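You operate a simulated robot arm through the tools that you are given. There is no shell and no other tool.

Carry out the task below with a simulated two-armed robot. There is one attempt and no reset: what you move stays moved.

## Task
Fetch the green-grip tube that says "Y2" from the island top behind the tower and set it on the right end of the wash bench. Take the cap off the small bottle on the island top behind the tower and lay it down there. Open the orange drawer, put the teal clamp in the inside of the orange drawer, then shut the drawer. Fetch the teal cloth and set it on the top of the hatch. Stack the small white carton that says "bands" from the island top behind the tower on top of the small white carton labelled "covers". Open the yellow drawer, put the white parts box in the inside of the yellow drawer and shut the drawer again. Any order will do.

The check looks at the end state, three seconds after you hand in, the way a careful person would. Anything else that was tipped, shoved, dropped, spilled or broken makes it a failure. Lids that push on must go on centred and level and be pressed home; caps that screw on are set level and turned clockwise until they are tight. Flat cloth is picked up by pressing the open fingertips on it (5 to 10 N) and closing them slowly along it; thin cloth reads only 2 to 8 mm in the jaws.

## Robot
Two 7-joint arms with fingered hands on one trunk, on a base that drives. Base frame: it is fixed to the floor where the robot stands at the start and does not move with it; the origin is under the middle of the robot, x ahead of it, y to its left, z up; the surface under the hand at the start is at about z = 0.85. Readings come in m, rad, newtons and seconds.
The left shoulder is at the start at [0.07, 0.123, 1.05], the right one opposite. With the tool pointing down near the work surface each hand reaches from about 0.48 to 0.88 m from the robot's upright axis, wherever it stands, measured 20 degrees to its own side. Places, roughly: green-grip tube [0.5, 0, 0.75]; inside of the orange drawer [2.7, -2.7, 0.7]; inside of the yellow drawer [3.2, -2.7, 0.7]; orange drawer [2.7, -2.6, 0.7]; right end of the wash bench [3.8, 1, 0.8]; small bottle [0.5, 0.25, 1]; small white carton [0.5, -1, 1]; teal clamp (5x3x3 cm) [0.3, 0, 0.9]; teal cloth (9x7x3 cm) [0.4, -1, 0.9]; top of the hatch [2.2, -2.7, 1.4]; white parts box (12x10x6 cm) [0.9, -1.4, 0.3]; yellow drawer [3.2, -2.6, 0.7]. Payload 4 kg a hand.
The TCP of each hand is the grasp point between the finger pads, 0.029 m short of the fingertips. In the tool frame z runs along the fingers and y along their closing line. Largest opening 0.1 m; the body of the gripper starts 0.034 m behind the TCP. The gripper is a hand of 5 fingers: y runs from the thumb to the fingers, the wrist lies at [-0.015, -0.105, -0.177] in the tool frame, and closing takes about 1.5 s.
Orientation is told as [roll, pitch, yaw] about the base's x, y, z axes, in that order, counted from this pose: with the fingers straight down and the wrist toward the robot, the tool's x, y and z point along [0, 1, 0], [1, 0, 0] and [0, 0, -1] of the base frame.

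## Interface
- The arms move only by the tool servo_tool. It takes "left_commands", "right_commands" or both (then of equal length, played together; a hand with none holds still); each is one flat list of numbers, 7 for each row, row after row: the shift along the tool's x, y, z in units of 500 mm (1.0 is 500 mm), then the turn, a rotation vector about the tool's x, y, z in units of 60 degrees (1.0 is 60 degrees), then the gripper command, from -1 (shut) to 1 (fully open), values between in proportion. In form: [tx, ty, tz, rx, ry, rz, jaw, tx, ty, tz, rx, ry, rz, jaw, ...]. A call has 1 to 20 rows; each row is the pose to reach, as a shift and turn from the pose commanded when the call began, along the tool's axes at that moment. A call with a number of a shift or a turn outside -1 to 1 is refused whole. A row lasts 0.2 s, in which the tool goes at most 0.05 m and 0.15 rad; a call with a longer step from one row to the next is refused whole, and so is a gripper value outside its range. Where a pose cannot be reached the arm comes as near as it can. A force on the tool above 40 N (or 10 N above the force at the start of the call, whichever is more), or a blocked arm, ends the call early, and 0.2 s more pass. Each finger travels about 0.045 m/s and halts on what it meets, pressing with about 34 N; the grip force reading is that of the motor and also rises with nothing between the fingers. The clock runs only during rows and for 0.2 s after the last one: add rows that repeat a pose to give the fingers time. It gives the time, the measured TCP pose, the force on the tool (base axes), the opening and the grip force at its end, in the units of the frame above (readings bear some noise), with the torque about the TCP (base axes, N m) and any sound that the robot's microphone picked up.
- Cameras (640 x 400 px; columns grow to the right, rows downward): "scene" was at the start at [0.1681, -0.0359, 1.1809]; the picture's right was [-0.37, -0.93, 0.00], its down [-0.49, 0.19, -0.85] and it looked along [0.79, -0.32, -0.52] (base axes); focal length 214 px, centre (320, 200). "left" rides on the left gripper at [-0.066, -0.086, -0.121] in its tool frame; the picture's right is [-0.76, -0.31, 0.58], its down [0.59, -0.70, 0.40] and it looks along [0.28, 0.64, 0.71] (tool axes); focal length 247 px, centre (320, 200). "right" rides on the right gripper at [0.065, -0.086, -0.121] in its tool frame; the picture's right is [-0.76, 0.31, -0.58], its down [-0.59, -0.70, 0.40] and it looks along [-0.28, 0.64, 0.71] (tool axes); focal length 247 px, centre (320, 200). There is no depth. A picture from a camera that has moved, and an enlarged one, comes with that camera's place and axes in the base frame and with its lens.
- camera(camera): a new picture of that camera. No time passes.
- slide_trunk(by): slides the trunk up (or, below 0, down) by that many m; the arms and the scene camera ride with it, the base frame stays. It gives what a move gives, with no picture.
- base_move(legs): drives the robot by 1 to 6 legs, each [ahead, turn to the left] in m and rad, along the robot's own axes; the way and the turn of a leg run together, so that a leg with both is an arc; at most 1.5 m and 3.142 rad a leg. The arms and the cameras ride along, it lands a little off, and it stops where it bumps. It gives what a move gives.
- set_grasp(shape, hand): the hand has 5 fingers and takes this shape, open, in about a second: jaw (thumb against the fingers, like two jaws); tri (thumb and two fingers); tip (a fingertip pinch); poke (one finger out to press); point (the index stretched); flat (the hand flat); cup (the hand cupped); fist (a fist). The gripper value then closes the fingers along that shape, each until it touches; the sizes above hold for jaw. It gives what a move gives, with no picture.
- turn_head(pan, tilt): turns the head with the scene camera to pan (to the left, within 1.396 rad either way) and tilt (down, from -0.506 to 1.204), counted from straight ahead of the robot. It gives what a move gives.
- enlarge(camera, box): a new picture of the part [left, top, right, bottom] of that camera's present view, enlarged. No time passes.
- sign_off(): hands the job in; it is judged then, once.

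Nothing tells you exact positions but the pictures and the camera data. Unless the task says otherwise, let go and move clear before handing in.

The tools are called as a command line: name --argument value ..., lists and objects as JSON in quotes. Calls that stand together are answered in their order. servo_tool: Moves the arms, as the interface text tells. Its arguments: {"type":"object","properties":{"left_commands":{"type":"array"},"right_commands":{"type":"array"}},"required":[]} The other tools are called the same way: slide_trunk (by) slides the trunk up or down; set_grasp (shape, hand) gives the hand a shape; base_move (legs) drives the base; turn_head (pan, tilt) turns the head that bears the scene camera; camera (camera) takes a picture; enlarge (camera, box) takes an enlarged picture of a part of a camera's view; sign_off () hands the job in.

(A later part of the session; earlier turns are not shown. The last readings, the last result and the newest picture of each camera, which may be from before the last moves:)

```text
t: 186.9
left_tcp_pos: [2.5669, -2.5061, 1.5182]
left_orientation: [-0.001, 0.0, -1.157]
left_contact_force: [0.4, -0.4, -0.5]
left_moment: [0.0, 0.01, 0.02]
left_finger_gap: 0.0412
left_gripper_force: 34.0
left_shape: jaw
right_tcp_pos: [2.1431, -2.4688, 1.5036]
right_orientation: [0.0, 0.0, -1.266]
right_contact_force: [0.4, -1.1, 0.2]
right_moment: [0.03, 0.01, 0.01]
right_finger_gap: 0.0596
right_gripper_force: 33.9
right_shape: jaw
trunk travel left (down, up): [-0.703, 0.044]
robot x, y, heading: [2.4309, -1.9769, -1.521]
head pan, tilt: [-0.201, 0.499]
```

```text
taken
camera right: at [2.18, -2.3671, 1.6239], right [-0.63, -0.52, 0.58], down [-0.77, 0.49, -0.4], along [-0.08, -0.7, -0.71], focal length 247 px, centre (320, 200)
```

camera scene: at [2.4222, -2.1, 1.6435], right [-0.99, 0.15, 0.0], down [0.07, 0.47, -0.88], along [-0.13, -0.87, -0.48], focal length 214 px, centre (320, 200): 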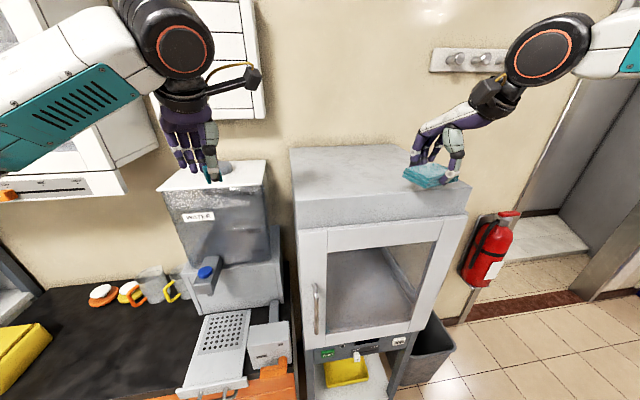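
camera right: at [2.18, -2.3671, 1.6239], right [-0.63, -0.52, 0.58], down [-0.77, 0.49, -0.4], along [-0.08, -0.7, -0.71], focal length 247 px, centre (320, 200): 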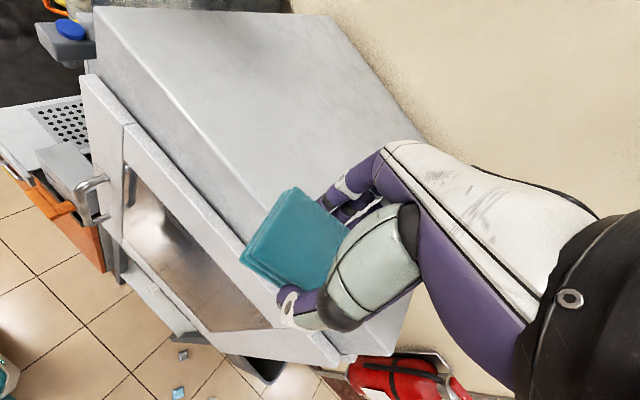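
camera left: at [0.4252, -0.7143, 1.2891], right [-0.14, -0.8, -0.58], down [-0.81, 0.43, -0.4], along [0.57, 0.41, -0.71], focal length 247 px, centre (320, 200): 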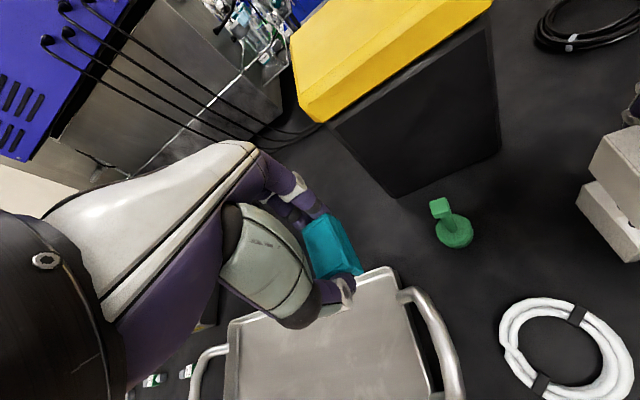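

Now I'll extend the right hand over the middle of the hatch top.

servo_tool --right_commands '[0, 0.08, 0, 0, 0, 0, -0.1, -0.002, 0.16, 0, 0, 0, 0, -0.1, -0.004, 0.24, 0, 0, 0, 0, -0.1, -0.006, 0.32, 0, 0, 0, 0, -0.1, -0.006, 0.397, 0, 0, 0, 0, -0.1, -0.006, 0.397, 0.02, 0, 0, 0, -0.1, -0.006, 0.397, 0.04, 0, 0, 0, -0.1, -0.006, 0.397, 0.05, 0, 0, 0, -0.1, -0.006, 0.397, 0.05, 0, 0, 0, -0.1]'

camera --camera "right"

enlarge --camera "scene" --box '[260, 100, 500, 260]'

```text
t: 188.9
left_tcp_pos: [2.5674, -2.5049, 1.5183]
left_orientation: [0.0, -0.002, -1.158]
left_contact_force: [1.2, 0.5, 0.1]
left_moment: [0.02, 0.04, 0.0]
left_finger_gap: 0.0414
left_gripper_force: 33.9
left_shape: jaw
right_tcp_pos: [2.2002, -2.6585, 1.4772]
right_orientation: [0.004, -0.002, -1.265]
right_contact_force: [1.2, 0.2, -0.2]
right_moment: [0.02, -0.02, -0.04]
right_finger_gap: 0.0597
right_gripper_force: 33.9
right_shape: jaw
trunk travel left (down, up): [-0.703, 0.044]
robot x, y, heading: [2.4364, -1.9845, -1.517]
head pan, tilt: [-0.201, 0.499]
```

```text
taken
camera right: at [2.2376, -2.5556, 1.5992], right [-0.63, -0.52, 0.58], down [-0.77, 0.49, -0.4], along [-0.08, -0.7, -0.71], focal length 247 px, centre (320, 200)
```

right: 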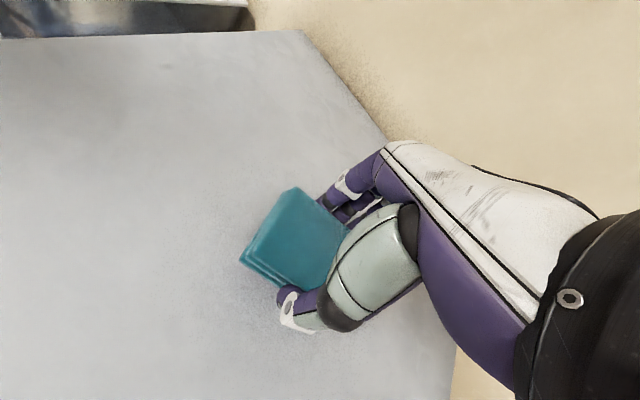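

```text
2.50 times, centred on (380, 180) of scene
camera zoom: at [2.4221, -2.0989, 1.6435], right [-0.99, 0.15, 0.0], down [0.07, 0.47, -0.88], along [-0.13, -0.87, -0.48], focal length 536 px, centre (170, 250)
```

zoom: 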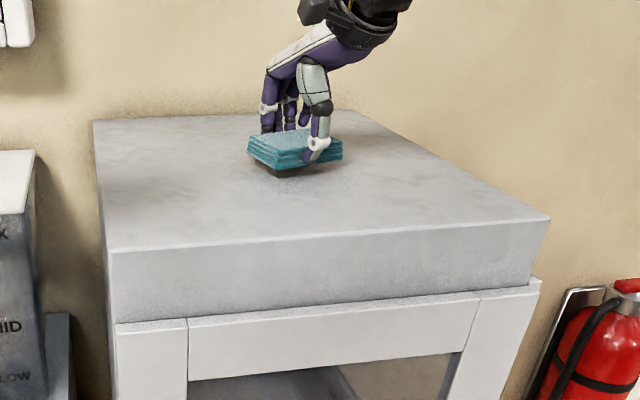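

The cloth is over the middle of the top, about 2 cm above it. Lowering gently.

servo_tool --right_commands '[0, 0, 0.012, 0, 0, 0, -0.1, 0, 0, 0.022, 0, 0, 0, -0.1, 0, 0, 0.03, 0, 0, 0, -0.1, 0, 0, 0.036, 0, 0, 0, -0.1, 0, 0, 0.036, 0, 0, 0, -0.1]'

enlarge --camera "scene" --box '[260, 100, 500, 260]'

```text
t: 190.1
left_tcp_pos: [2.5684, -2.5052, 1.5178]
left_orientation: [-0.001, -0.002, -1.158]
left_contact_force: [0.8, 0.1, -0.4]
left_moment: [0.02, 0.0, -0.02]
left_finger_gap: 0.0413
left_gripper_force: 34.2
left_shape: jaw
right_tcp_pos: [2.2015, -2.6579, 1.4638]
right_orientation: [0.003, -0.008, -1.265]
right_contact_force: [-1.4, -2.2, 14.9]
right_moment: [0.13, 0.11, 0.02]
right_finger_gap: 0.0603
right_gripper_force: 33.9
right_shape: jaw
trunk travel left (down, up): [-0.703, 0.044]
robot x, y, heading: [2.4301, -1.9813, -1.522]
head pan, tilt: [-0.201, 0.499]
```

```text
2.50 times, centred on (380, 180) of scene
camera zoom: at [2.4226, -2.0984, 1.6437], right [-0.99, 0.15, 0.0], down [0.07, 0.47, -0.88], along [-0.13, -0.87, -0.48], focal length 536 px, centre (170, 250)
```

zoom: 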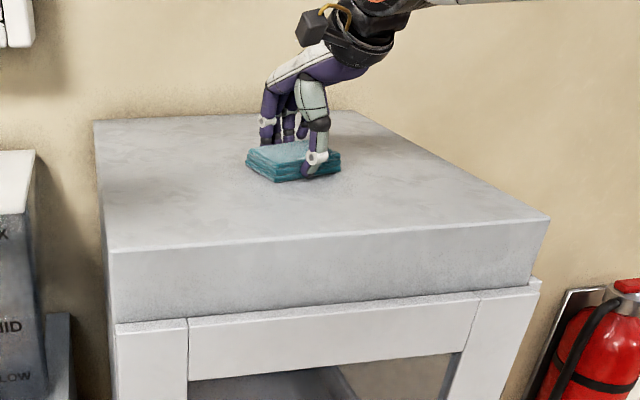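

Contact. Ease off, open, and rise straight up, then draw back.

servo_tool --right_commands '[0, 0, -0.006, 0, 0, 0, -0.1, 0, 0, -0.008, 0, 0, 0, 0.2, 0, 0, -0.008, 0, 0, 0, 0.5, 0, 0, -0.008, 0, 0, 0, 0.8, 0, 0, -0.008, 0, 0, 0, 1, 0, 0, -0.008, 0, 0, 0, 1, 0, 0, -0.008, 0, 0, 0, 1, 0, 0, -0.04, 0, 0, 0, 1, 0, 0, -0.1, 0, 0, 0, 1, 0, 0, -0.16, 0, 0, 0, 1, 0, -0.08, -0.2, 0, 0, 0, 1, 0, -0.17, -0.2, 0, 0, 0, 1, 0, -0.26, -0.2, 0, 0, 0, 1, 0, -0.35, -0.2, 0, 0, 0, 1, 0, -0.42, -0.2, 0, 0, 0, 1, 0, -0.42, -0.2, 0, 0, 0, 1]'

enlarge --camera "scene" --box '[260, 100, 500, 260]'

```text
t: 193.5
left_tcp_pos: [2.5678, -2.5069, 1.5176]
left_orientation: [0.0, -0.001, -1.159]
left_contact_force: [0.1, 0.1, -1.3]
left_moment: [0.06, 0.05, -0.01]
left_finger_gap: 0.0414
left_gripper_force: 34.1
left_shape: jaw
right_tcp_pos: [2.1377, -2.4589, 1.5579]
right_orientation: [0.001, 0.003, -1.265]
right_contact_force: [-0.4, -0.3, 0.1]
right_moment: [0.02, 0.01, 0.01]
right_finger_gap: 0.0999
right_gripper_force: 0.1
right_shape: jaw
trunk travel left (down, up): [-0.703, 0.044]
robot x, y, heading: [2.4346, -1.9848, -1.519]
head pan, tilt: [-0.201, 0.499]
```

```text
2.50 times, centred on (380, 180) of scene
camera zoom: at [2.4229, -2.1003, 1.6434], right [-0.99, 0.15, 0.0], down [0.07, 0.47, -0.88], along [-0.13, -0.87, -0.48], focal length 536 px, centre (170, 250)
```

zoom: 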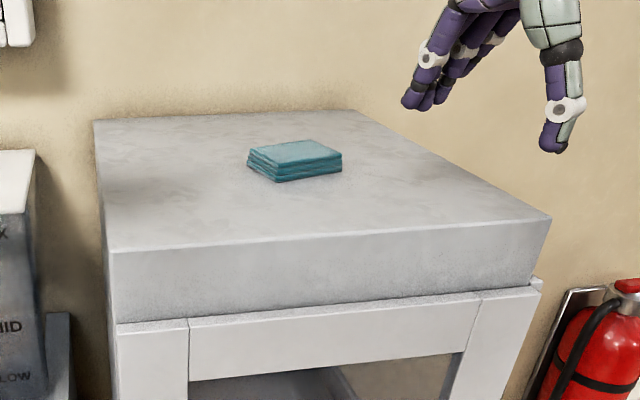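

The cloth lies neatly on the hatch. Next, the orange drawer: I'll back up, lower the trunk, and get a close look at its handle.

base_move --legs '[[-0.25, 0]]'

slide_trunk --by -0.4

turn_head --pan 0.5 --tilt 0.5

camera --camera "scene"

enlarge --camera "scene" --box '[200, 150, 440, 320]'

```text
t: 195.3
left_tcp_pos: [2.5539, -2.256, 1.5183]
left_orientation: [0.0, 0.0, -1.163]
left_contact_force: [0.1, 0.4, -0.5]
left_moment: [0.0, 0.01, 0.0]
left_finger_gap: 0.0414
left_gripper_force: 33.6
left_shape: jaw
right_tcp_pos: [2.1238, -2.2079, 1.5601]
right_orientation: [0.001, -0.001, -1.268]
right_contact_force: [-0.5, -0.6, 0.9]
right_moment: [0.01, -0.05, -0.03]
right_finger_gap: 0.0997
right_gripper_force: 0.0
right_shape: jaw
trunk travel left (down, up): [-0.703, 0.044]
robot x, y, heading: [2.4224, -1.7289, -1.524]
head pan, tilt: [-0.201, 0.499]
```

```text
t: 199.1
left_tcp_pos: [2.554, -2.256, 1.118]
left_orientation: [-0.001, 0.0, -1.163]
left_contact_force: [0.6, 1.1, 0.2]
left_moment: [0.01, -0.02, 0.02]
left_finger_gap: 0.0413
left_gripper_force: 34.2
left_shape: jaw
right_tcp_pos: [2.1235, -2.2069, 1.1604]
right_orientation: [0.002, 0.0, -1.271]
right_contact_force: [-0.2, -0.1, 0.2]
right_moment: [-0.02, -0.01, -0.01]
right_finger_gap: 0.0997
right_gripper_force: 0.0
right_shape: jaw
trunk travel left (down, up): [-0.303, 0.444]
robot x, y, heading: [2.4226, -1.73, -1.522]
head pan, tilt: [-0.201, 0.499]
```

```text
t: 200.2
left_tcp_pos: [2.5528, -2.2558, 1.1172]
left_orientation: [-0.001, 0.001, -1.162]
left_contact_force: [-0.2, -1.1, -0.3]
left_moment: [0.0, -0.01, -0.01]
left_finger_gap: 0.0414
left_gripper_force: 34.2
left_shape: jaw
right_tcp_pos: [2.1248, -2.2076, 1.1603]
right_orientation: [0.002, -0.001, -1.268]
right_contact_force: [0.1, 1.0, -0.7]
right_moment: [-0.04, -0.02, 0.0]
right_finger_gap: 0.0998
right_gripper_force: 0.0
right_shape: jaw
trunk travel left (down, up): [-0.303, 0.444]
robot x, y, heading: [2.4214, -1.7265, -1.521]
head pan, tilt: [0.499, 0.499]
```

```text
taken
camera scene: at [2.4729, -1.8794, 1.24], right [-0.85, -0.52, 0.0], down [-0.25, 0.41, -0.88], along [0.46, -0.75, -0.48], focal length 214 px, centre (320, 200)
```

scene: 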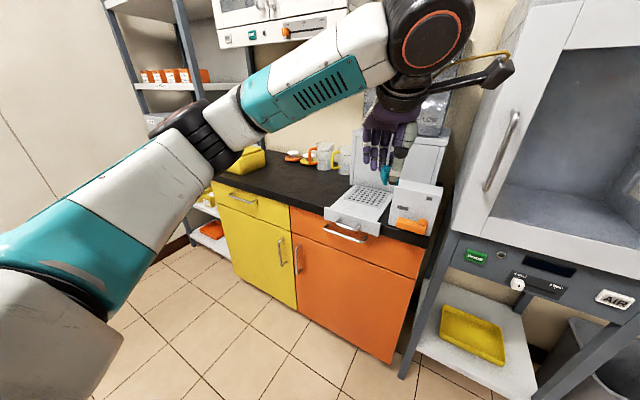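

```text
2.35 times, centred on (320, 235) of scene
camera zoom: at [2.4729, -1.8794, 1.24], right [-0.85, -0.52, 0.0], down [-0.25, 0.41, -0.88], along [0.46, -0.75, -0.48], focal length 505 px, centre (320, 118)
```

zoom: 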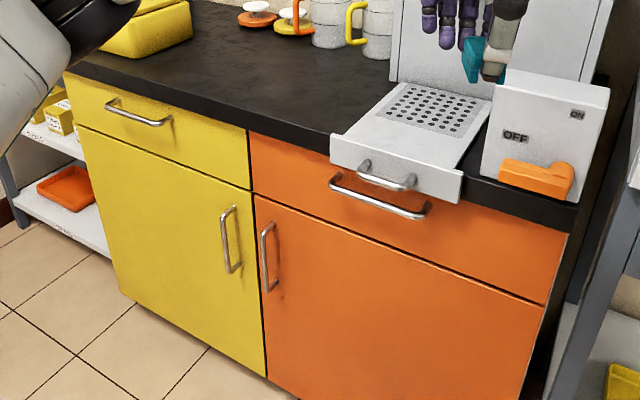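

The drawer handle is a horizontal bar around [2.70, -2.44, 0.78]. I'll shift the robot sideways so the right hand lines up with it.

base_move --legs '[[0, 1.52], [0.47, 0], [0, -1.57]]'

turn_head --pan -0.2 --tilt 0.7

camera --camera "scene"

camera --camera "right"

```text
t: 210.8
left_tcp_pos: [2.9905, -2.2625, 1.1173]
left_orientation: [0.001, -0.002, -1.222]
left_contact_force: [-1.3, -0.3, 0.7]
left_moment: [-0.02, 0.03, -0.01]
left_finger_gap: 0.0411
left_gripper_force: 33.8
left_shape: jaw
right_tcp_pos: [2.5647, -2.1913, 1.1602]
right_orientation: [0.001, 0.0, -1.329]
right_contact_force: [0.8, 0.4, 0.1]
right_moment: [-0.02, 0.01, -0.02]
right_finger_gap: 0.0999
right_gripper_force: 0.2
right_shape: jaw
trunk travel left (down, up): [-0.303, 0.444]
robot x, y, heading: [2.8944, -1.7303, -1.581]
head pan, tilt: [0.499, 0.499]
```

```text
t: 211.8
left_tcp_pos: [2.992, -2.2634, 1.1181]
left_orientation: [0.0, -0.003, -1.219]
left_contact_force: [0.0, 0.2, -0.3]
left_moment: [0.01, -0.03, -0.03]
left_finger_gap: 0.0413
left_gripper_force: 34.0
left_shape: jaw
right_tcp_pos: [2.5651, -2.1899, 1.1599]
right_orientation: [0.001, 0.0, -1.327]
right_contact_force: [-0.3, -0.6, 0.5]
right_moment: [-0.01, 0.02, -0.02]
right_finger_gap: 0.0995
right_gripper_force: 0.1
right_shape: jaw
trunk travel left (down, up): [-0.303, 0.444]
robot x, y, heading: [2.891, -1.7309, -1.582]
head pan, tilt: [-0.201, 0.7]
```

```text
taken
camera scene: at [2.8714, -1.8849, 1.2223], right [-0.98, 0.21, 0.0], down [0.13, 0.63, -0.76], along [-0.16, -0.75, -0.64], focal length 214 px, centre (320, 200)
```

scene: 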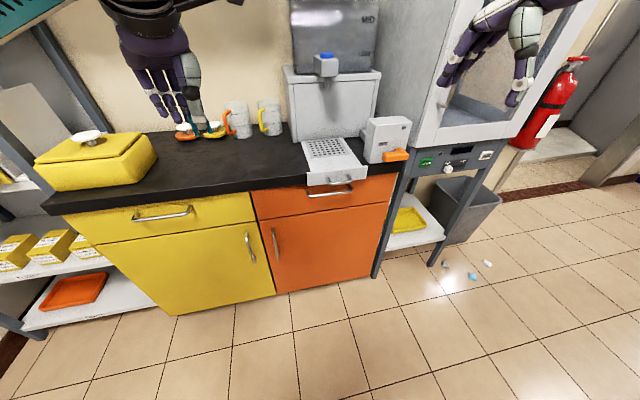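

```text
taken
camera right: at [2.6068, -2.0898, 1.2802], right [-0.66, -0.48, 0.58], down [-0.74, 0.54, -0.4], along [-0.12, -0.69, -0.71], focal length 247 px, centre (320, 200)
```

right: 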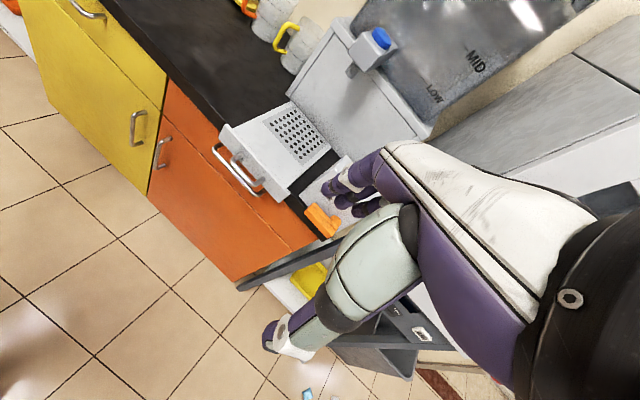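

I place the orange drawer handle at about [2.72, -2.44, 0.775], just under the dispenser's drip tray. I'll bring the right hand in front of it, then tilt it so its camera sees the handle level.

servo_tool --right_commands '[0.05, 0.0, 0.08, 0, 0, 0.04, 1, 0.1, 0.03, 0.16, 0, 0, 0.08, 1, 0.15, 0.07, 0.24, 0, 0, 0.12, 1, 0.19, 0.1, 0.32, 0, 0, 0.16, 1, 0.23, 0.13, 0.4, 0, 0, 0.2, 1, 0.272, 0.15, 0.48, 0, 0, 0.233, 1, 0.272, 0.17, 0.5, 0, 0, 0.233, 1, 0.272, 0.17, 0.5, 0, 0, 0.233, 1]'

servo_tool --right_commands '[0, 0, 0.05, -0.125, 0, 0, 1, 0, 0, 0.1, -0.25, 0, 0, 1, 0, 0, 0.15, -0.375, 0, 0, 1, 0, 0, 0.2, -0.5, 0, 0, 1, 0, 0, 0.25, -0.625, 0, 0, 1, 0, 0, 0.31, -0.75, 0, 0, 1, 0, 0, 0.31, -0.75, 0, 0, 1]'

camera --camera "right"

camera --camera "scene"

```text
refused: row 3 steps farther than a row can; nothing moved
```

```text
t: 213.4
left_tcp_pos: [2.9912, -2.2629, 1.1163]
left_orientation: [0.001, -0.002, -1.221]
left_contact_force: [-0.7, -0.1, -0.5]
left_moment: [-0.02, 0.02, -0.02]
left_finger_gap: 0.0412
left_gripper_force: 34.1
left_shape: jaw
right_tcp_pos: [2.5646, -2.1909, 1.0042]
right_orientation: [0.002, -0.786, -1.328]
right_contact_force: [0.2, 0.2, -0.7]
right_moment: [-0.01, -0.01, 0.01]
right_finger_gap: 0.0998
right_gripper_force: 0.0
right_shape: jaw
trunk travel left (down, up): [-0.303, 0.444]
robot x, y, heading: [2.8904, -1.7318, -1.584]
head pan, tilt: [-0.201, 0.7]
```

```text
taken
camera right: at [2.5922, -2.0322, 1.0291], right [-0.78, 0.0, 0.62], down [-0.62, 0.07, -0.78], along [-0.04, -1.0, -0.05], focal length 247 px, centre (320, 200)
```

right: 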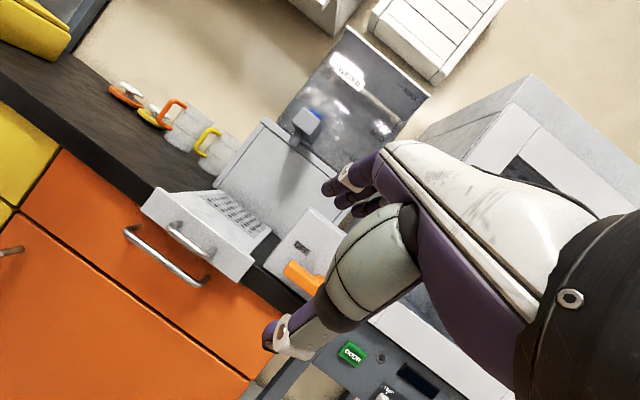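

```text
taken
camera scene: at [2.8714, -1.8848, 1.2223], right [-0.98, 0.21, 0.0], down [0.13, 0.63, -0.76], along [-0.16, -0.75, -0.64], focal length 214 px, centre (320, 200)
```

scene: 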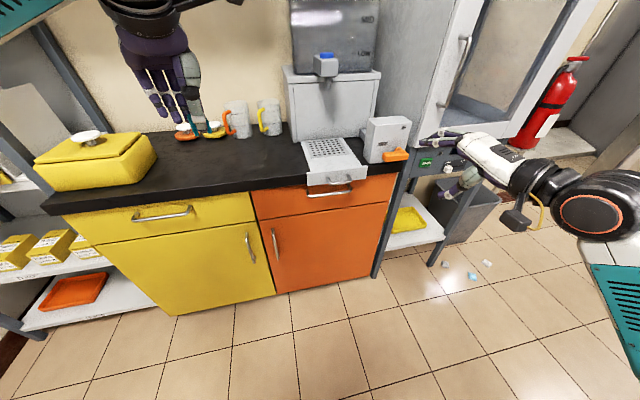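

This level view works well. I'll slide the hand across in front of the handle and lower it to handle height, squaring it to the drawer.

servo_tool --right_commands '[0.031, -0.0176, 0.0686, 0, -0.0205, 0.0205, 1, 0.062, -0.0353, 0.1373, 0, -0.041, 0.041, 1, 0.093, -0.0529, 0.2059, 0, -0.0615, 0.0615, 1, 0.124, -0.0705, 0.2745, 0, -0.082, 0.082, 1, 0.155, -0.0881, 0.3431, 0, -0.1025, 0.1025, 1, 0.186, -0.1058, 0.4118, 0, -0.123, 0.123, 1, 0.217, -0.1234, 0.4804, 0, -0.1435, 0.1435, 1, 0.248, -0.141, 0.549, 0, -0.164, 0.164, 1, 0.248, -0.141, 0.549, 0, -0.164, 0.164, 1]'

camera --camera "right"

camera --camera "scene"

```text
t: 215.4
left_tcp_pos: [2.9914, -2.2627, 1.1172]
left_orientation: [0.001, -0.002, -1.221]
left_contact_force: [0.8, 0.4, -0.2]
left_moment: [-0.02, 0.02, 0.03]
left_finger_gap: 0.0411
left_gripper_force: 34.0
left_shape: jaw
right_tcp_pos: [2.7213, -2.2991, 0.759]
right_orientation: [0.003, -0.786, -1.569]
right_contact_force: [-0.8, -0.1, -1.0]
right_moment: [0.02, -0.01, 0.01]
right_finger_gap: 0.0998
right_gripper_force: 0.2
right_shape: jaw
trunk travel left (down, up): [-0.303, 0.444]
robot x, y, heading: [2.891, -1.7338, -1.582]
head pan, tilt: [-0.201, 0.7]
```

```text
taken
camera right: at [2.786, -2.1514, 0.7834], right [-0.76, 0.19, 0.62], down [-0.59, 0.21, -0.78], along [-0.28, -0.96, -0.05], focal length 247 px, centre (320, 200)
```

right: 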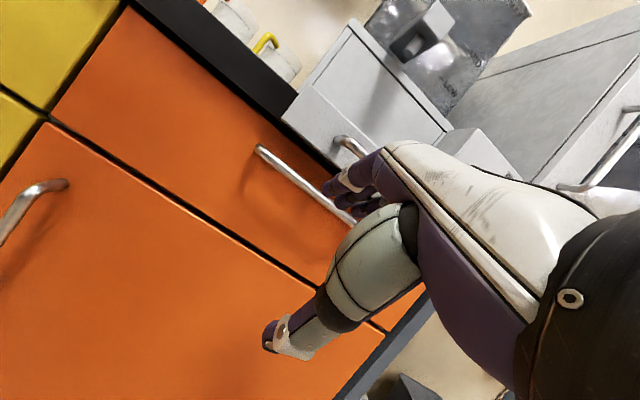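

```text
taken
camera scene: at [2.8715, -1.8849, 1.2223], right [-0.98, 0.21, 0.0], down [0.13, 0.63, -0.76], along [-0.16, -0.75, -0.64], focal length 214 px, centre (320, 200)
```

scene: 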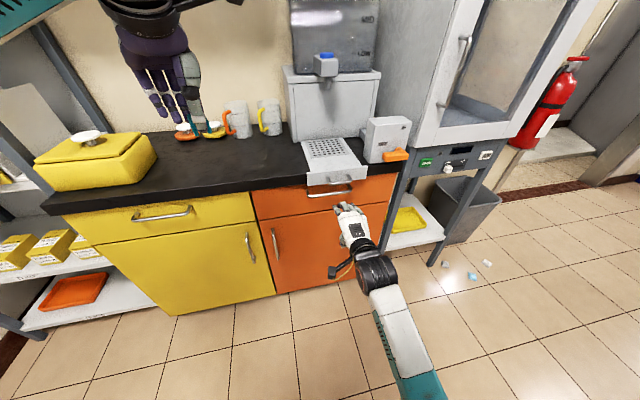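

The handle bar is at z ≈ 0.771 with about 4 cm of room under the drip tray. I'll lower the trunk 0.2 m for a better arm angle, then turn the hand so its fingers point straight forward.

slide_trunk --by -0.2

servo_tool --right_commands '[0.01, 0.036, -0.036, -0.1086, 0, 0, 1, 0.02, 0.073, -0.073, -0.2173, 0, 0, 1, 0.029, 0.109, -0.109, -0.3259, 0, 0, 1, 0.039, 0.146, -0.146, -0.4345, 0, 0, 1, 0.049, 0.182, -0.182, -0.5431, 0, 0, 1, 0.059, 0.218, -0.218, -0.6518, 0, 0, 1, 0.068, 0.255, -0.255, -0.7604, 0, 0, 1, 0.078, 0.291, -0.291, -0.869, 0, 0, 1, 0.078, 0.291, -0.291, -0.869, 0, 0, 1]'

camera --camera "right"

camera --camera "scene"

```text
t: 217.6
left_tcp_pos: [2.9903, -2.2626, 0.9187]
left_orientation: [0.001, -0.001, -1.221]
left_contact_force: [0.1, 0.1, -0.1]
left_moment: [-0.03, 0.01, 0.0]
left_finger_gap: 0.0413
left_gripper_force: 34.1
left_shape: jaw
right_tcp_pos: [2.7209, -2.2999, 0.5624]
right_orientation: [0.004, -0.787, -1.572]
right_contact_force: [-0.2, 0.2, -0.1]
right_moment: [0.01, -0.03, -0.01]
right_finger_gap: 0.0999
right_gripper_force: 0.2
right_shape: jaw
trunk travel left (down, up): [-0.103, 0.644]
robot x, y, heading: [2.8923, -1.7319, -1.581]
head pan, tilt: [-0.201, 0.7]
```

```text
t: 219.6
left_tcp_pos: [2.9923, -2.2642, 0.9166]
left_orientation: [-0.001, -0.003, -1.22]
left_contact_force: [0.2, -0.2, -0.3]
left_moment: [0.0, -0.02, 0.0]
left_finger_gap: 0.0411
left_gripper_force: 33.8
left_shape: jaw
right_tcp_pos: [2.7591, -2.3004, 0.7663]
right_orientation: [3.124, -1.446, 1.589]
right_contact_force: [-0.8, 0.2, 0.0]
right_moment: [0.01, -0.02, 0.02]
right_finger_gap: 0.0999
right_gripper_force: 0.0
right_shape: jaw
trunk travel left (down, up): [-0.103, 0.644]
robot x, y, heading: [2.8898, -1.7318, -1.582]
head pan, tilt: [-0.201, 0.7]
```

```text
taken
camera right: at [2.8247, -2.1892, 0.6666], right [-0.76, 0.61, 0.23], down [-0.59, -0.48, -0.65], along [-0.28, -0.63, 0.73], focal length 247 px, centre (320, 200)
```

right: 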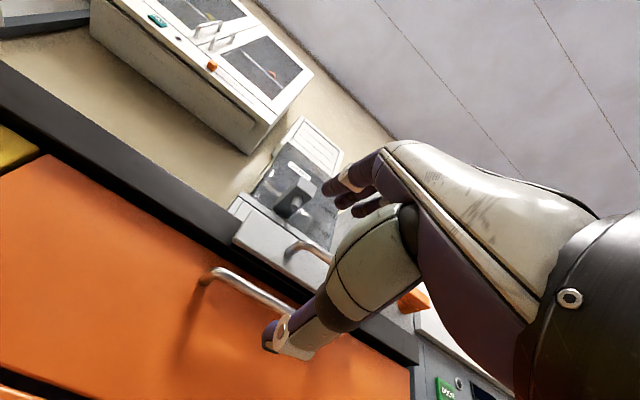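

```text
taken
camera scene: at [2.8707, -1.9598, 1.0137], right [-0.98, 0.21, 0.0], down [0.13, 0.63, -0.76], along [-0.16, -0.75, -0.64], focal length 214 px, centre (320, 200)
```

scene: 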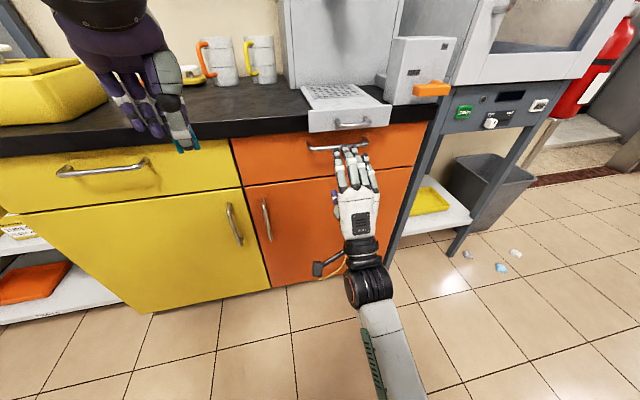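

The hand now points straight at the handle. I'll narrow the fingers to about 5 cm and slide forward so the bar goes between them.

servo_tool --right_commands '[0, 0, 0, 0, 0, 0, 0.5, 0, 0, 0, 0, 0, 0, 0.0, 0, 0, 0, 0, 0, 0, 0.0, 0, 0, 0, 0, 0, 0, 0.0, 0, 0, 0, 0, 0, 0, 0.0, 0, 0, 0, 0, 0, 0, 0.0, 0, -0.008, 0.06, 0, 0, 0, 0.0, 0, -0.016, 0.12, 0, 0, 0, 0.0, 0, -0.022, 0.17, 0, 0, 0, 0.0, 0, -0.022, 0.17, 0, 0, 0, 0.0]'

camera --camera "right"

enlarge --camera "scene" --box '[270, 80, 430, 220]'

```text
t: 221.8
left_tcp_pos: [2.9904, -2.2631, 0.9176]
left_orientation: [0.0, 0.001, -1.22]
left_contact_force: [-0.9, 0.2, -0.7]
left_moment: [0.0, 0.02, 0.02]
left_finger_gap: 0.0411
left_gripper_force: 33.7
left_shape: jaw
right_tcp_pos: [2.7593, -2.3853, 0.7657]
right_orientation: [3.126, -1.447, 1.589]
right_contact_force: [0.2, 0.6, 0.6]
right_moment: [0.02, 0.02, 0.02]
right_finger_gap: 0.0503
right_gripper_force: 0.0
right_shape: jaw
trunk travel left (down, up): [-0.103, 0.644]
robot x, y, heading: [2.8922, -1.7322, -1.582]
head pan, tilt: [-0.201, 0.7]
```

```text
taken
camera right: at [2.8245, -2.2745, 0.6661], right [-0.76, 0.61, 0.23], down [-0.59, -0.48, -0.65], along [-0.28, -0.63, 0.72], focal length 247 px, centre (320, 200)
```

right: 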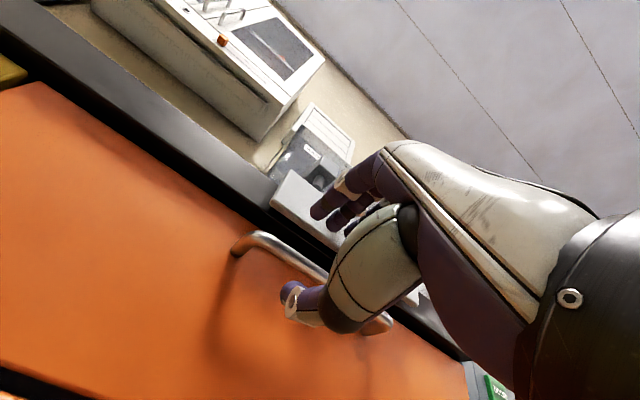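

```text
2.86 times, centred on (350, 150) of scene
camera zoom: at [2.8707, -1.9599, 1.0137], right [-0.98, 0.21, 0.0], down [0.13, 0.63, -0.76], along [-0.16, -0.75, -0.64], focal length 613 px, centre (234, 343)
```

zoom: 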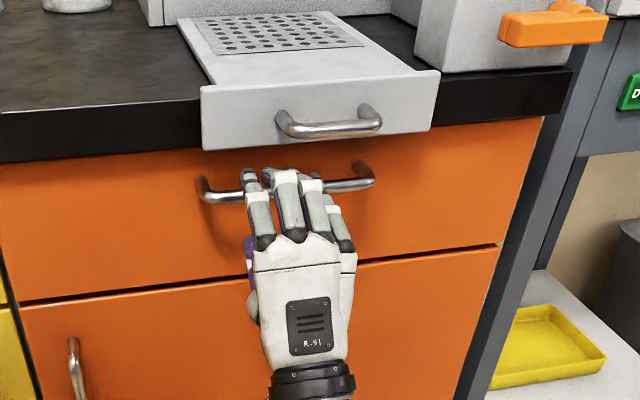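

The bar lies between the fingers (above) and thumb (below), with clear room below the tray. Advancing the last 4 cm and closing.

servo_tool --right_commands '[0, -0.005, 0.04, 0, 0, 0, 0.0, 0, -0.009, 0.075, 0, 0, 0, 0.0, 0, -0.009, 0.075, 0, 0, 0, -0.3, 0, -0.009, 0.075, 0, 0, 0, -0.6, 0, -0.009, 0.075, 0, 0, 0, -0.9, 0, -0.009, 0.075, 0, 0, 0, -0.9, 0, -0.009, 0.075, 0, 0, 0, -0.9]'

camera --camera "right"

enlarge --camera "scene" --box '[270, 80, 430, 220]'

```text
t: 223.4
left_tcp_pos: [2.9908, -2.2618, 0.9178]
left_orientation: [-0.001, -0.003, -1.22]
left_contact_force: [-1.6, -0.4, -0.2]
left_moment: [0.01, -0.01, -0.03]
left_finger_gap: 0.0414
left_gripper_force: 34.1
left_shape: jaw
right_tcp_pos: [2.759, -2.4235, 0.7675]
right_orientation: [3.125, -1.445, 1.588]
right_contact_force: [0.1, -0.9, 4.8]
right_moment: [-0.05, 0.1, -0.02]
right_finger_gap: 0.0063
right_gripper_force: 0.1
right_shape: jaw
trunk travel left (down, up): [-0.103, 0.644]
robot x, y, heading: [2.8886, -1.7288, -1.582]
head pan, tilt: [-0.201, 0.7]
```

```text
taken
camera right: at [2.824, -2.3122, 0.6676], right [-0.76, 0.61, 0.23], down [-0.59, -0.48, -0.65], along [-0.28, -0.63, 0.73], focal length 247 px, centre (320, 200)
```

right: 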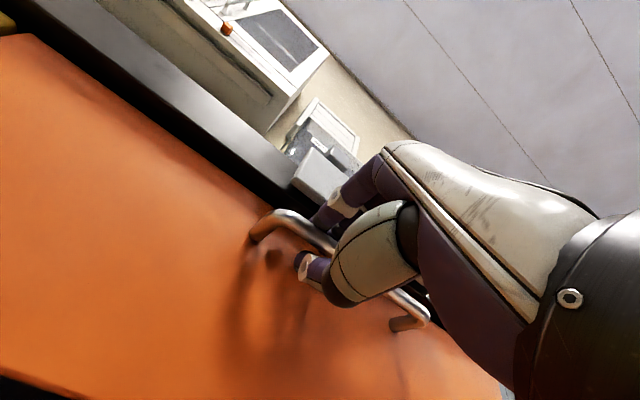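

```text
2.86 times, centred on (350, 150) of scene
camera zoom: at [2.8708, -1.9595, 1.0139], right [-0.98, 0.21, 0.0], down [0.13, 0.63, -0.76], along [-0.16, -0.75, -0.64], focal length 613 px, centre (234, 343)
```

zoom: 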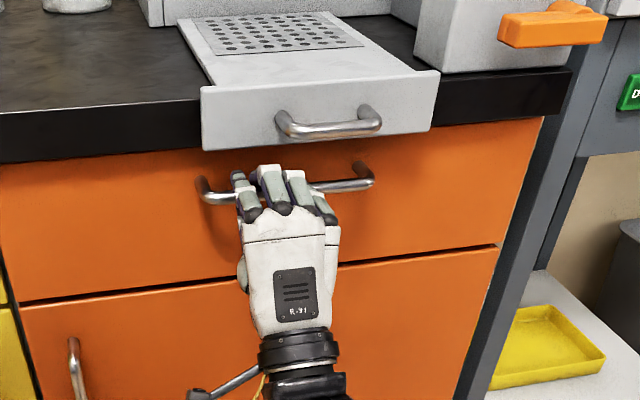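

The fingers have wrapped over the bar. I'll close fully and see whether the grip force rises.

servo_tool --right_commands '[0, 0, 0, 0, 0, 0, -1, 0, 0, 0, 0, 0, 0, -1, 0, 0, 0, 0, 0, 0, -1]'

enlarge --camera "right" --box '[200, 150, 460, 350]'

```text
t: 224.2
left_tcp_pos: [2.9905, -2.2622, 0.9181]
left_orientation: [0.001, -0.002, -1.221]
left_contact_force: [0.3, -0.3, -0.7]
left_moment: [0.0, -0.02, 0.01]
left_finger_gap: 0.041
left_gripper_force: 33.8
left_shape: jaw
right_tcp_pos: [2.7591, -2.423, 0.7669]
right_orientation: [3.128, -1.446, 1.583]
right_contact_force: [-0.8, -3.6, 6.6]
right_moment: [-0.06, 0.21, -0.15]
right_finger_gap: 0.0018
right_gripper_force: 33.6
right_shape: jaw
trunk travel left (down, up): [-0.103, 0.644]
robot x, y, heading: [2.8902, -1.7338, -1.577]
head pan, tilt: [-0.201, 0.7]
```

```text
2.00 times, centred on (330, 250) of right
camera zoom: at [2.824, -2.3123, 0.6674], right [-0.76, 0.61, 0.23], down [-0.59, -0.48, -0.65], along [-0.28, -0.63, 0.72], focal length 494 px, centre (300, 100)
```

zoom: 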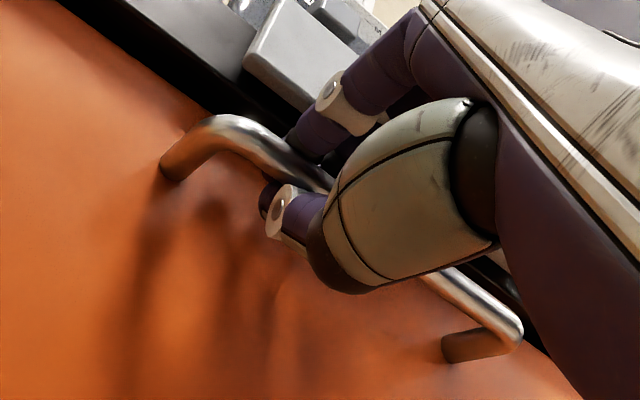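

The bar is pinched between thumb and fingers. I'll pull back 6 cm and check the drawer follows.

servo_tool --right_commands '[0, 0.003, -0.03, 0, 0, 0, -1, 0, 0.007, -0.06, 0, 0, 0, -1, 0, 0.011, -0.09, 0, 0, 0, -1, 0, 0.015, -0.12, 0, 0, 0, -1, 0, 0.015, -0.12, 0, 0, 0, -1]'

camera --camera "scene"

```text
t: 225.4
left_tcp_pos: [2.9923, -2.2619, 0.9188]
left_orientation: [-0.001, -0.002, -1.22]
left_contact_force: [0.4, 0.9, -0.5]
left_moment: [-0.01, 0.03, 0.0]
left_finger_gap: 0.0413
left_gripper_force: 34.0
left_shape: jaw
right_tcp_pos: [2.7578, -2.3633, 0.7685]
right_orientation: [3.127, -1.445, 1.586]
right_contact_force: [0.6, 0.6, 10.1]
right_moment: [-0.09, 0.25, -0.17]
right_finger_gap: 0.0021
right_gripper_force: 33.6
right_shape: jaw
trunk travel left (down, up): [-0.103, 0.644]
robot x, y, heading: [2.8938, -1.7331, -1.58]
head pan, tilt: [-0.201, 0.7]
```

```text
taken
camera scene: at [2.8709, -1.959, 1.014], right [-0.98, 0.21, 0.0], down [0.13, 0.63, -0.77], along [-0.16, -0.75, -0.64], focal length 214 px, centre (320, 200)
```

scene: 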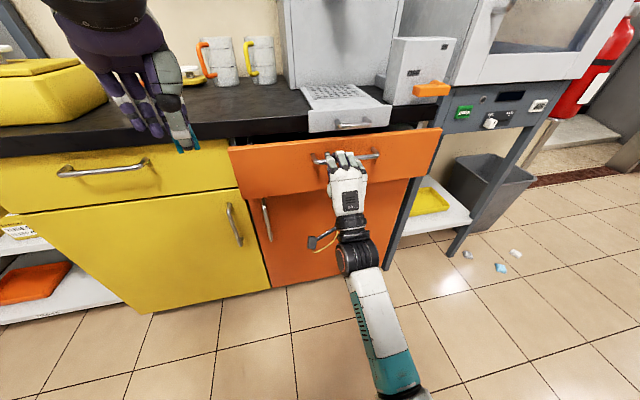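

The drawer slides out. I'll pull it further by backing the base 0.2 m.

base_move --legs '[[-0.2, 0]]'

camera --camera "scene"

```text
t: 227.0
left_tcp_pos: [2.9909, -2.062, 0.9179]
left_orientation: [0.002, -0.002, -1.22]
left_contact_force: [0.1, 0.0, -0.4]
left_moment: [0.02, 0.0, -0.01]
left_finger_gap: 0.041
left_gripper_force: 33.9
left_shape: jaw
right_tcp_pos: [2.7586, -2.1607, 0.7669]
right_orientation: [3.116, -1.445, 1.597]
right_contact_force: [-17.5, 0.4, 11.5]
right_moment: [-0.13, 0.04, -0.24]
right_finger_gap: 0.0029
right_gripper_force: 33.4
right_shape: jaw
trunk travel left (down, up): [-0.103, 0.644]
robot x, y, heading: [2.8923, -1.5293, -1.581]
head pan, tilt: [-0.201, 0.7]
```

```text
taken
camera scene: at [2.8717, -1.7575, 1.014], right [-0.98, 0.21, 0.0], down [0.14, 0.63, -0.77], along [-0.16, -0.75, -0.64], focal length 214 px, centre (320, 200)
```

scene: 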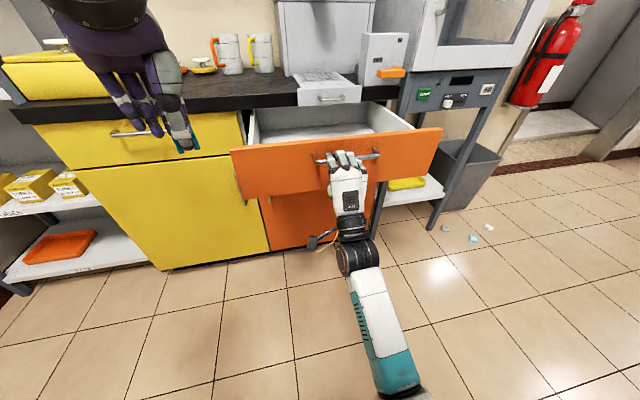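

The drawer is open about 26 cm. I'll let go of the handle and draw the right hand back.

servo_tool --right_commands '[0, 0, 0, 0, 0, 0, -0.5, 0, 0, 0, 0, 0, 0, 0.0, 0, 0, 0, 0, 0, 0, 0.1, 0, 0, 0, 0, 0, 0, 0.1, 0, 0, 0, 0, 0, 0, 0.1, 0, 0, 0, 0, 0, 0, 0.1, 0, 0.005, -0.06, 0, 0, 0, 0.1, 0, 0.01, -0.13, 0, 0, 0, 0.1, 0, 0.015, -0.2, 0, 0, 0, 0.3, 0, 0.015, -0.2, 0, 0, 0, 1]'

camera --camera "scene"

```text
t: 229.2
left_tcp_pos: [2.9932, -2.061, 0.9178]
left_orientation: [0.001, -0.001, -1.221]
left_contact_force: [-0.1, -0.1, 0.0]
left_moment: [0.03, 0.02, -0.01]
left_finger_gap: 0.0412
left_gripper_force: 34.0
left_shape: jaw
right_tcp_pos: [2.7593, -2.0602, 0.7633]
right_orientation: [3.125, -1.445, 1.59]
right_contact_force: [-1.0, 0.6, 1.4]
right_moment: [-0.02, 0.04, -0.01]
right_finger_gap: 0.0988
right_gripper_force: 0.0
right_shape: jaw
trunk travel left (down, up): [-0.103, 0.644]
robot x, y, heading: [2.8906, -1.5285, -1.582]
head pan, tilt: [-0.201, 0.7]
```

```text
taken
camera scene: at [2.8728, -1.7583, 1.0138], right [-0.98, 0.21, 0.0], down [0.13, 0.63, -0.76], along [-0.16, -0.75, -0.64], focal length 214 px, centre (320, 200)
```

scene: 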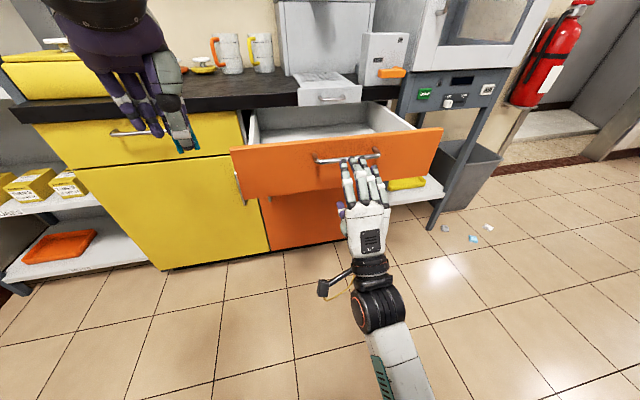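

The drawer stays open. I'll raise the trunk a bit and turn right so the left hand, with the clamp, can reach over the open drawer.

slide_trunk --by 0.2

base_move --legs '[[0, -0.51], [0.08, 0]]'

turn_head --pan 0.3 --tilt 0.7

camera --camera "scene"

camera --camera "left"

```text
t: 231.4
left_tcp_pos: [2.9943, -2.0607, 1.1166]
left_orientation: [-0.001, 0.0, -1.219]
left_contact_force: [-0.5, -0.5, -1.1]
left_moment: [-0.01, -0.03, -0.01]
left_finger_gap: 0.0413
left_gripper_force: 34.7
left_shape: jaw
right_tcp_pos: [2.7589, -2.0612, 0.962]
right_orientation: [3.124, -1.447, 1.587]
right_contact_force: [-0.3, 0.3, 0.3]
right_moment: [-0.03, -0.02, 0.01]
right_finger_gap: 0.0999
right_gripper_force: 0.1
right_shape: jaw
trunk travel left (down, up): [-0.303, 0.444]
robot x, y, heading: [2.8942, -1.5296, -1.581]
head pan, tilt: [-0.201, 0.7]
```

```text
t: 233.9
left_tcp_pos: [2.6897, -2.1167, 1.1165]
left_orientation: [0.0, -0.001, -1.713]
left_contact_force: [0.1, 0.5, 0.2]
left_moment: [-0.02, -0.01, 0.0]
left_finger_gap: 0.0413
left_gripper_force: 33.6
left_shape: jaw
right_tcp_pos: [2.4841, -2.0047, 0.962]
right_orientation: [3.125, -1.446, 1.093]
right_contact_force: [0.5, -0.5, -0.2]
right_moment: [-0.03, 0.05, -0.01]
right_finger_gap: 0.0997
right_gripper_force: 0.0
right_shape: jaw
trunk travel left (down, up): [-0.303, 0.444]
robot x, y, heading: [2.8559, -1.5998, -2.078]
head pan, tilt: [-0.201, 0.7]
```

```text
t: 234.8
left_tcp_pos: [2.6906, -2.1152, 1.1166]
left_orientation: [0.001, -0.001, -1.713]
left_contact_force: [0.6, 0.2, -0.8]
left_moment: [-0.01, -0.02, 0.03]
left_finger_gap: 0.0411
left_gripper_force: 33.7
left_shape: jaw
right_tcp_pos: [2.4837, -2.004, 0.9621]
right_orientation: [3.124, -1.445, 1.095]
right_contact_force: [0.4, -0.1, 0.1]
right_moment: [0.0, 0.0, 0.02]
right_finger_gap: 0.0997
right_gripper_force: 0.0
right_shape: jaw
trunk travel left (down, up): [-0.303, 0.444]
robot x, y, heading: [2.8529, -1.6021, -2.079]
head pan, tilt: [0.3, 0.7]
```

```text
taken
camera scene: at [2.8025, -1.7451, 1.2223], right [-0.98, 0.2, 0.0], down [0.13, 0.63, -0.76], along [-0.16, -0.75, -0.64], focal length 214 px, centre (320, 200)
```

scene: 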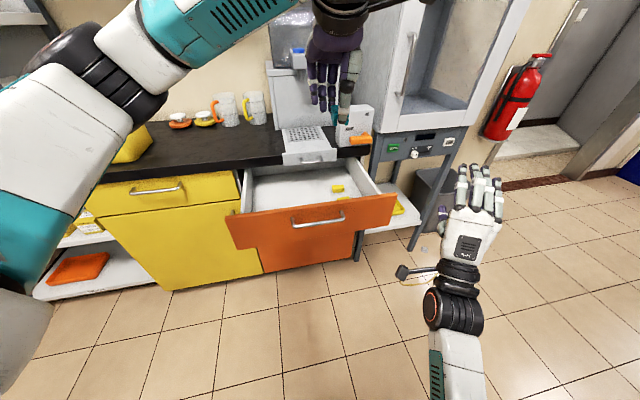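

```text
taken
camera left: at [2.637, -2.0208, 1.2393], right [-0.71, 0.41, -0.58], down [0.68, 0.61, -0.4], along [0.19, -0.68, -0.71], focal length 247 px, centre (320, 200)
```

left: 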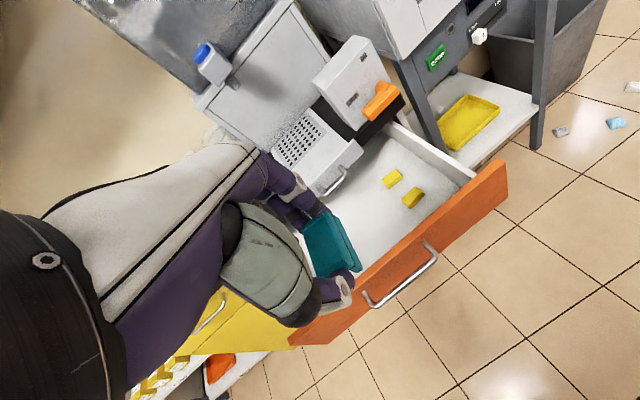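

The open drawer holds two small yellow items at its right; its left-middle is empty. I'll carry the clamp over about [2.775, -2.32] and lower it inside.

servo_tool --left_commands '[0.045, 0.076, 0, 0, 0, 0, -0.3, 0.09, 0.152, 0, 0, 0, 0, -0.3, 0.135, 0.228, 0, 0, 0, 0, -0.3, 0.18, 0.304, 0, 0, 0, 0, -0.3, 0.226, 0.382, 0, 0, 0, 0, -0.3, 0.226, 0.382, 0.09, 0, 0, 0, -0.3, 0.226, 0.382, 0.18, 0, 0, 0, -0.3, 0.226, 0.382, 0.27, 0, 0, 0, -0.3, 0.226, 0.382, 0.36, 0, 0, 0, -0.3, 0.226, 0.382, 0.44, 0, 0, 0, -0.3, 0.226, 0.382, 0.44, 0, 0, 0, -0.3]'

camera --camera "scene"

camera --camera "left"

```text
t: 237.2
left_tcp_pos: [2.7737, -2.3207, 0.8992]
left_orientation: [0.0, -0.003, -1.714]
left_contact_force: [-0.2, 0.4, 0.2]
left_moment: [0.02, 0.02, -0.01]
left_finger_gap: 0.0411
left_gripper_force: 34.2
left_shape: jaw
right_tcp_pos: [2.4838, -2.0053, 0.962]
right_orientation: [3.125, -1.444, 1.093]
right_contact_force: [0.3, 0.9, -1.2]
right_moment: [0.0, -0.01, 0.02]
right_finger_gap: 0.0998
right_gripper_force: 0.0
right_shape: jaw
trunk travel left (down, up): [-0.303, 0.444]
robot x, y, heading: [2.8534, -1.6031, -2.077]
head pan, tilt: [0.3, 0.7]
```

```text
taken
camera scene: at [2.8026, -1.7451, 1.2223], right [-0.98, 0.2, 0.0], down [0.13, 0.63, -0.76], along [-0.15, -0.75, -0.64], focal length 214 px, centre (320, 200)
```

scene: 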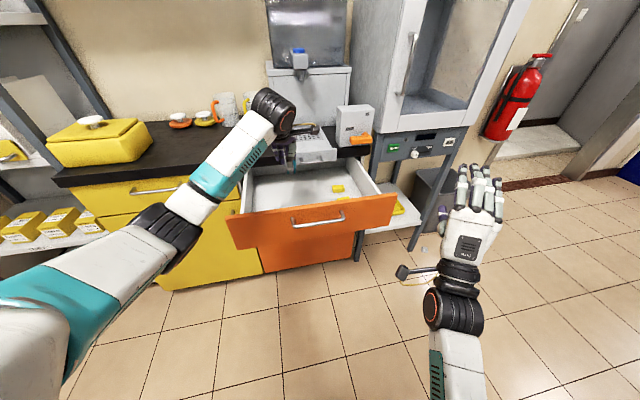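

```text
taken
camera left: at [2.7204, -2.2257, 1.0204], right [-0.71, 0.41, -0.58], down [0.68, 0.61, -0.4], along [0.19, -0.68, -0.71], focal length 247 px, centre (320, 200)
```

left: 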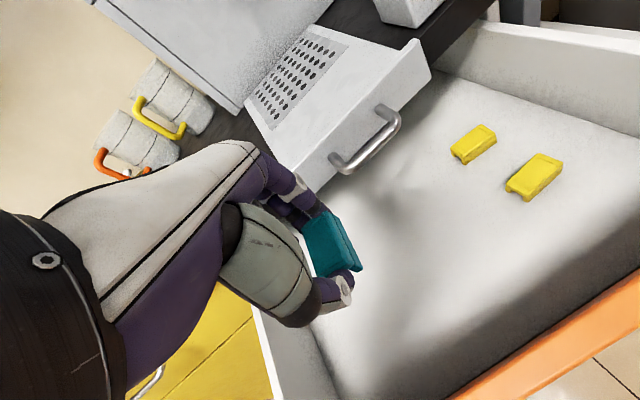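

All clear around the hand. Lowering into the drawer in stages.

servo_tool --left_commands '[0, 0, 0.08, 0, 0, 0, -0.3, 0, 0, 0.16, 0, 0, 0, -0.3, 0, 0, 0.24, 0, 0, 0, -0.3, 0, 0, 0.26, 0, 0, 0, -0.3, 0, 0, 0.28, 0, 0, 0, -0.3, 0, 0, 0.28, 0, 0, 0, -0.3]'

camera --camera "left"

enlarge --camera "scene" --box '[200, 80, 420, 260]'

```text
t: 238.6
left_tcp_pos: [2.7746, -2.3213, 0.7597]
left_orientation: [0.001, -0.002, -1.714]
left_contact_force: [-0.1, 0.8, -0.2]
left_moment: [0.05, -0.02, -0.01]
left_finger_gap: 0.0414
left_gripper_force: 33.7
left_shape: jaw
right_tcp_pos: [2.4854, -2.0042, 0.9608]
right_orientation: [3.124, -1.446, 1.091]
right_contact_force: [0.2, -0.3, 0.4]
right_moment: [0.01, 0.02, -0.04]
right_finger_gap: 0.1
right_gripper_force: 0.1
right_shape: jaw
trunk travel left (down, up): [-0.303, 0.444]
robot x, y, heading: [2.8515, -1.5992, -2.074]
head pan, tilt: [0.3, 0.7]
```

```text
taken
camera left: at [2.7224, -2.2258, 0.8803], right [-0.71, 0.41, -0.58], down [0.68, 0.61, -0.4], along [0.19, -0.68, -0.71], focal length 247 px, centre (320, 200)
```

left: 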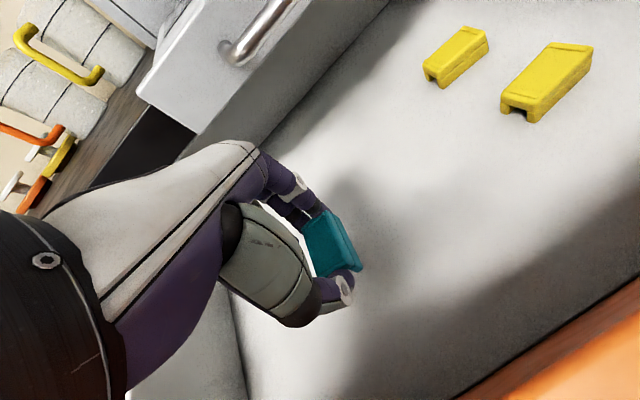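

```text
2.22 times, centred on (310, 170) of scene
camera zoom: at [2.8025, -1.7451, 1.2223], right [-0.98, 0.2, 0.0], down [0.13, 0.63, -0.76], along [-0.15, -0.75, -0.64], focal length 477 px, centre (342, 267)
```

zoom: 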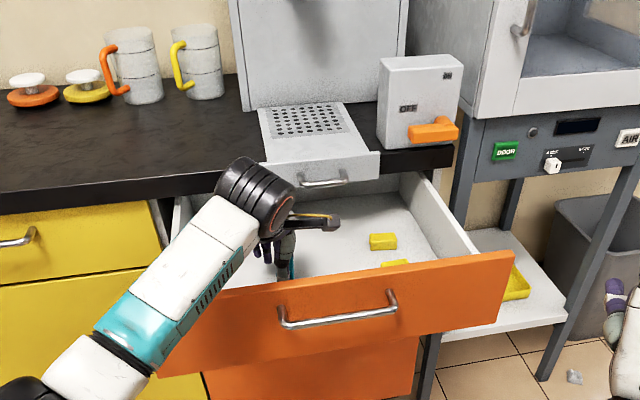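

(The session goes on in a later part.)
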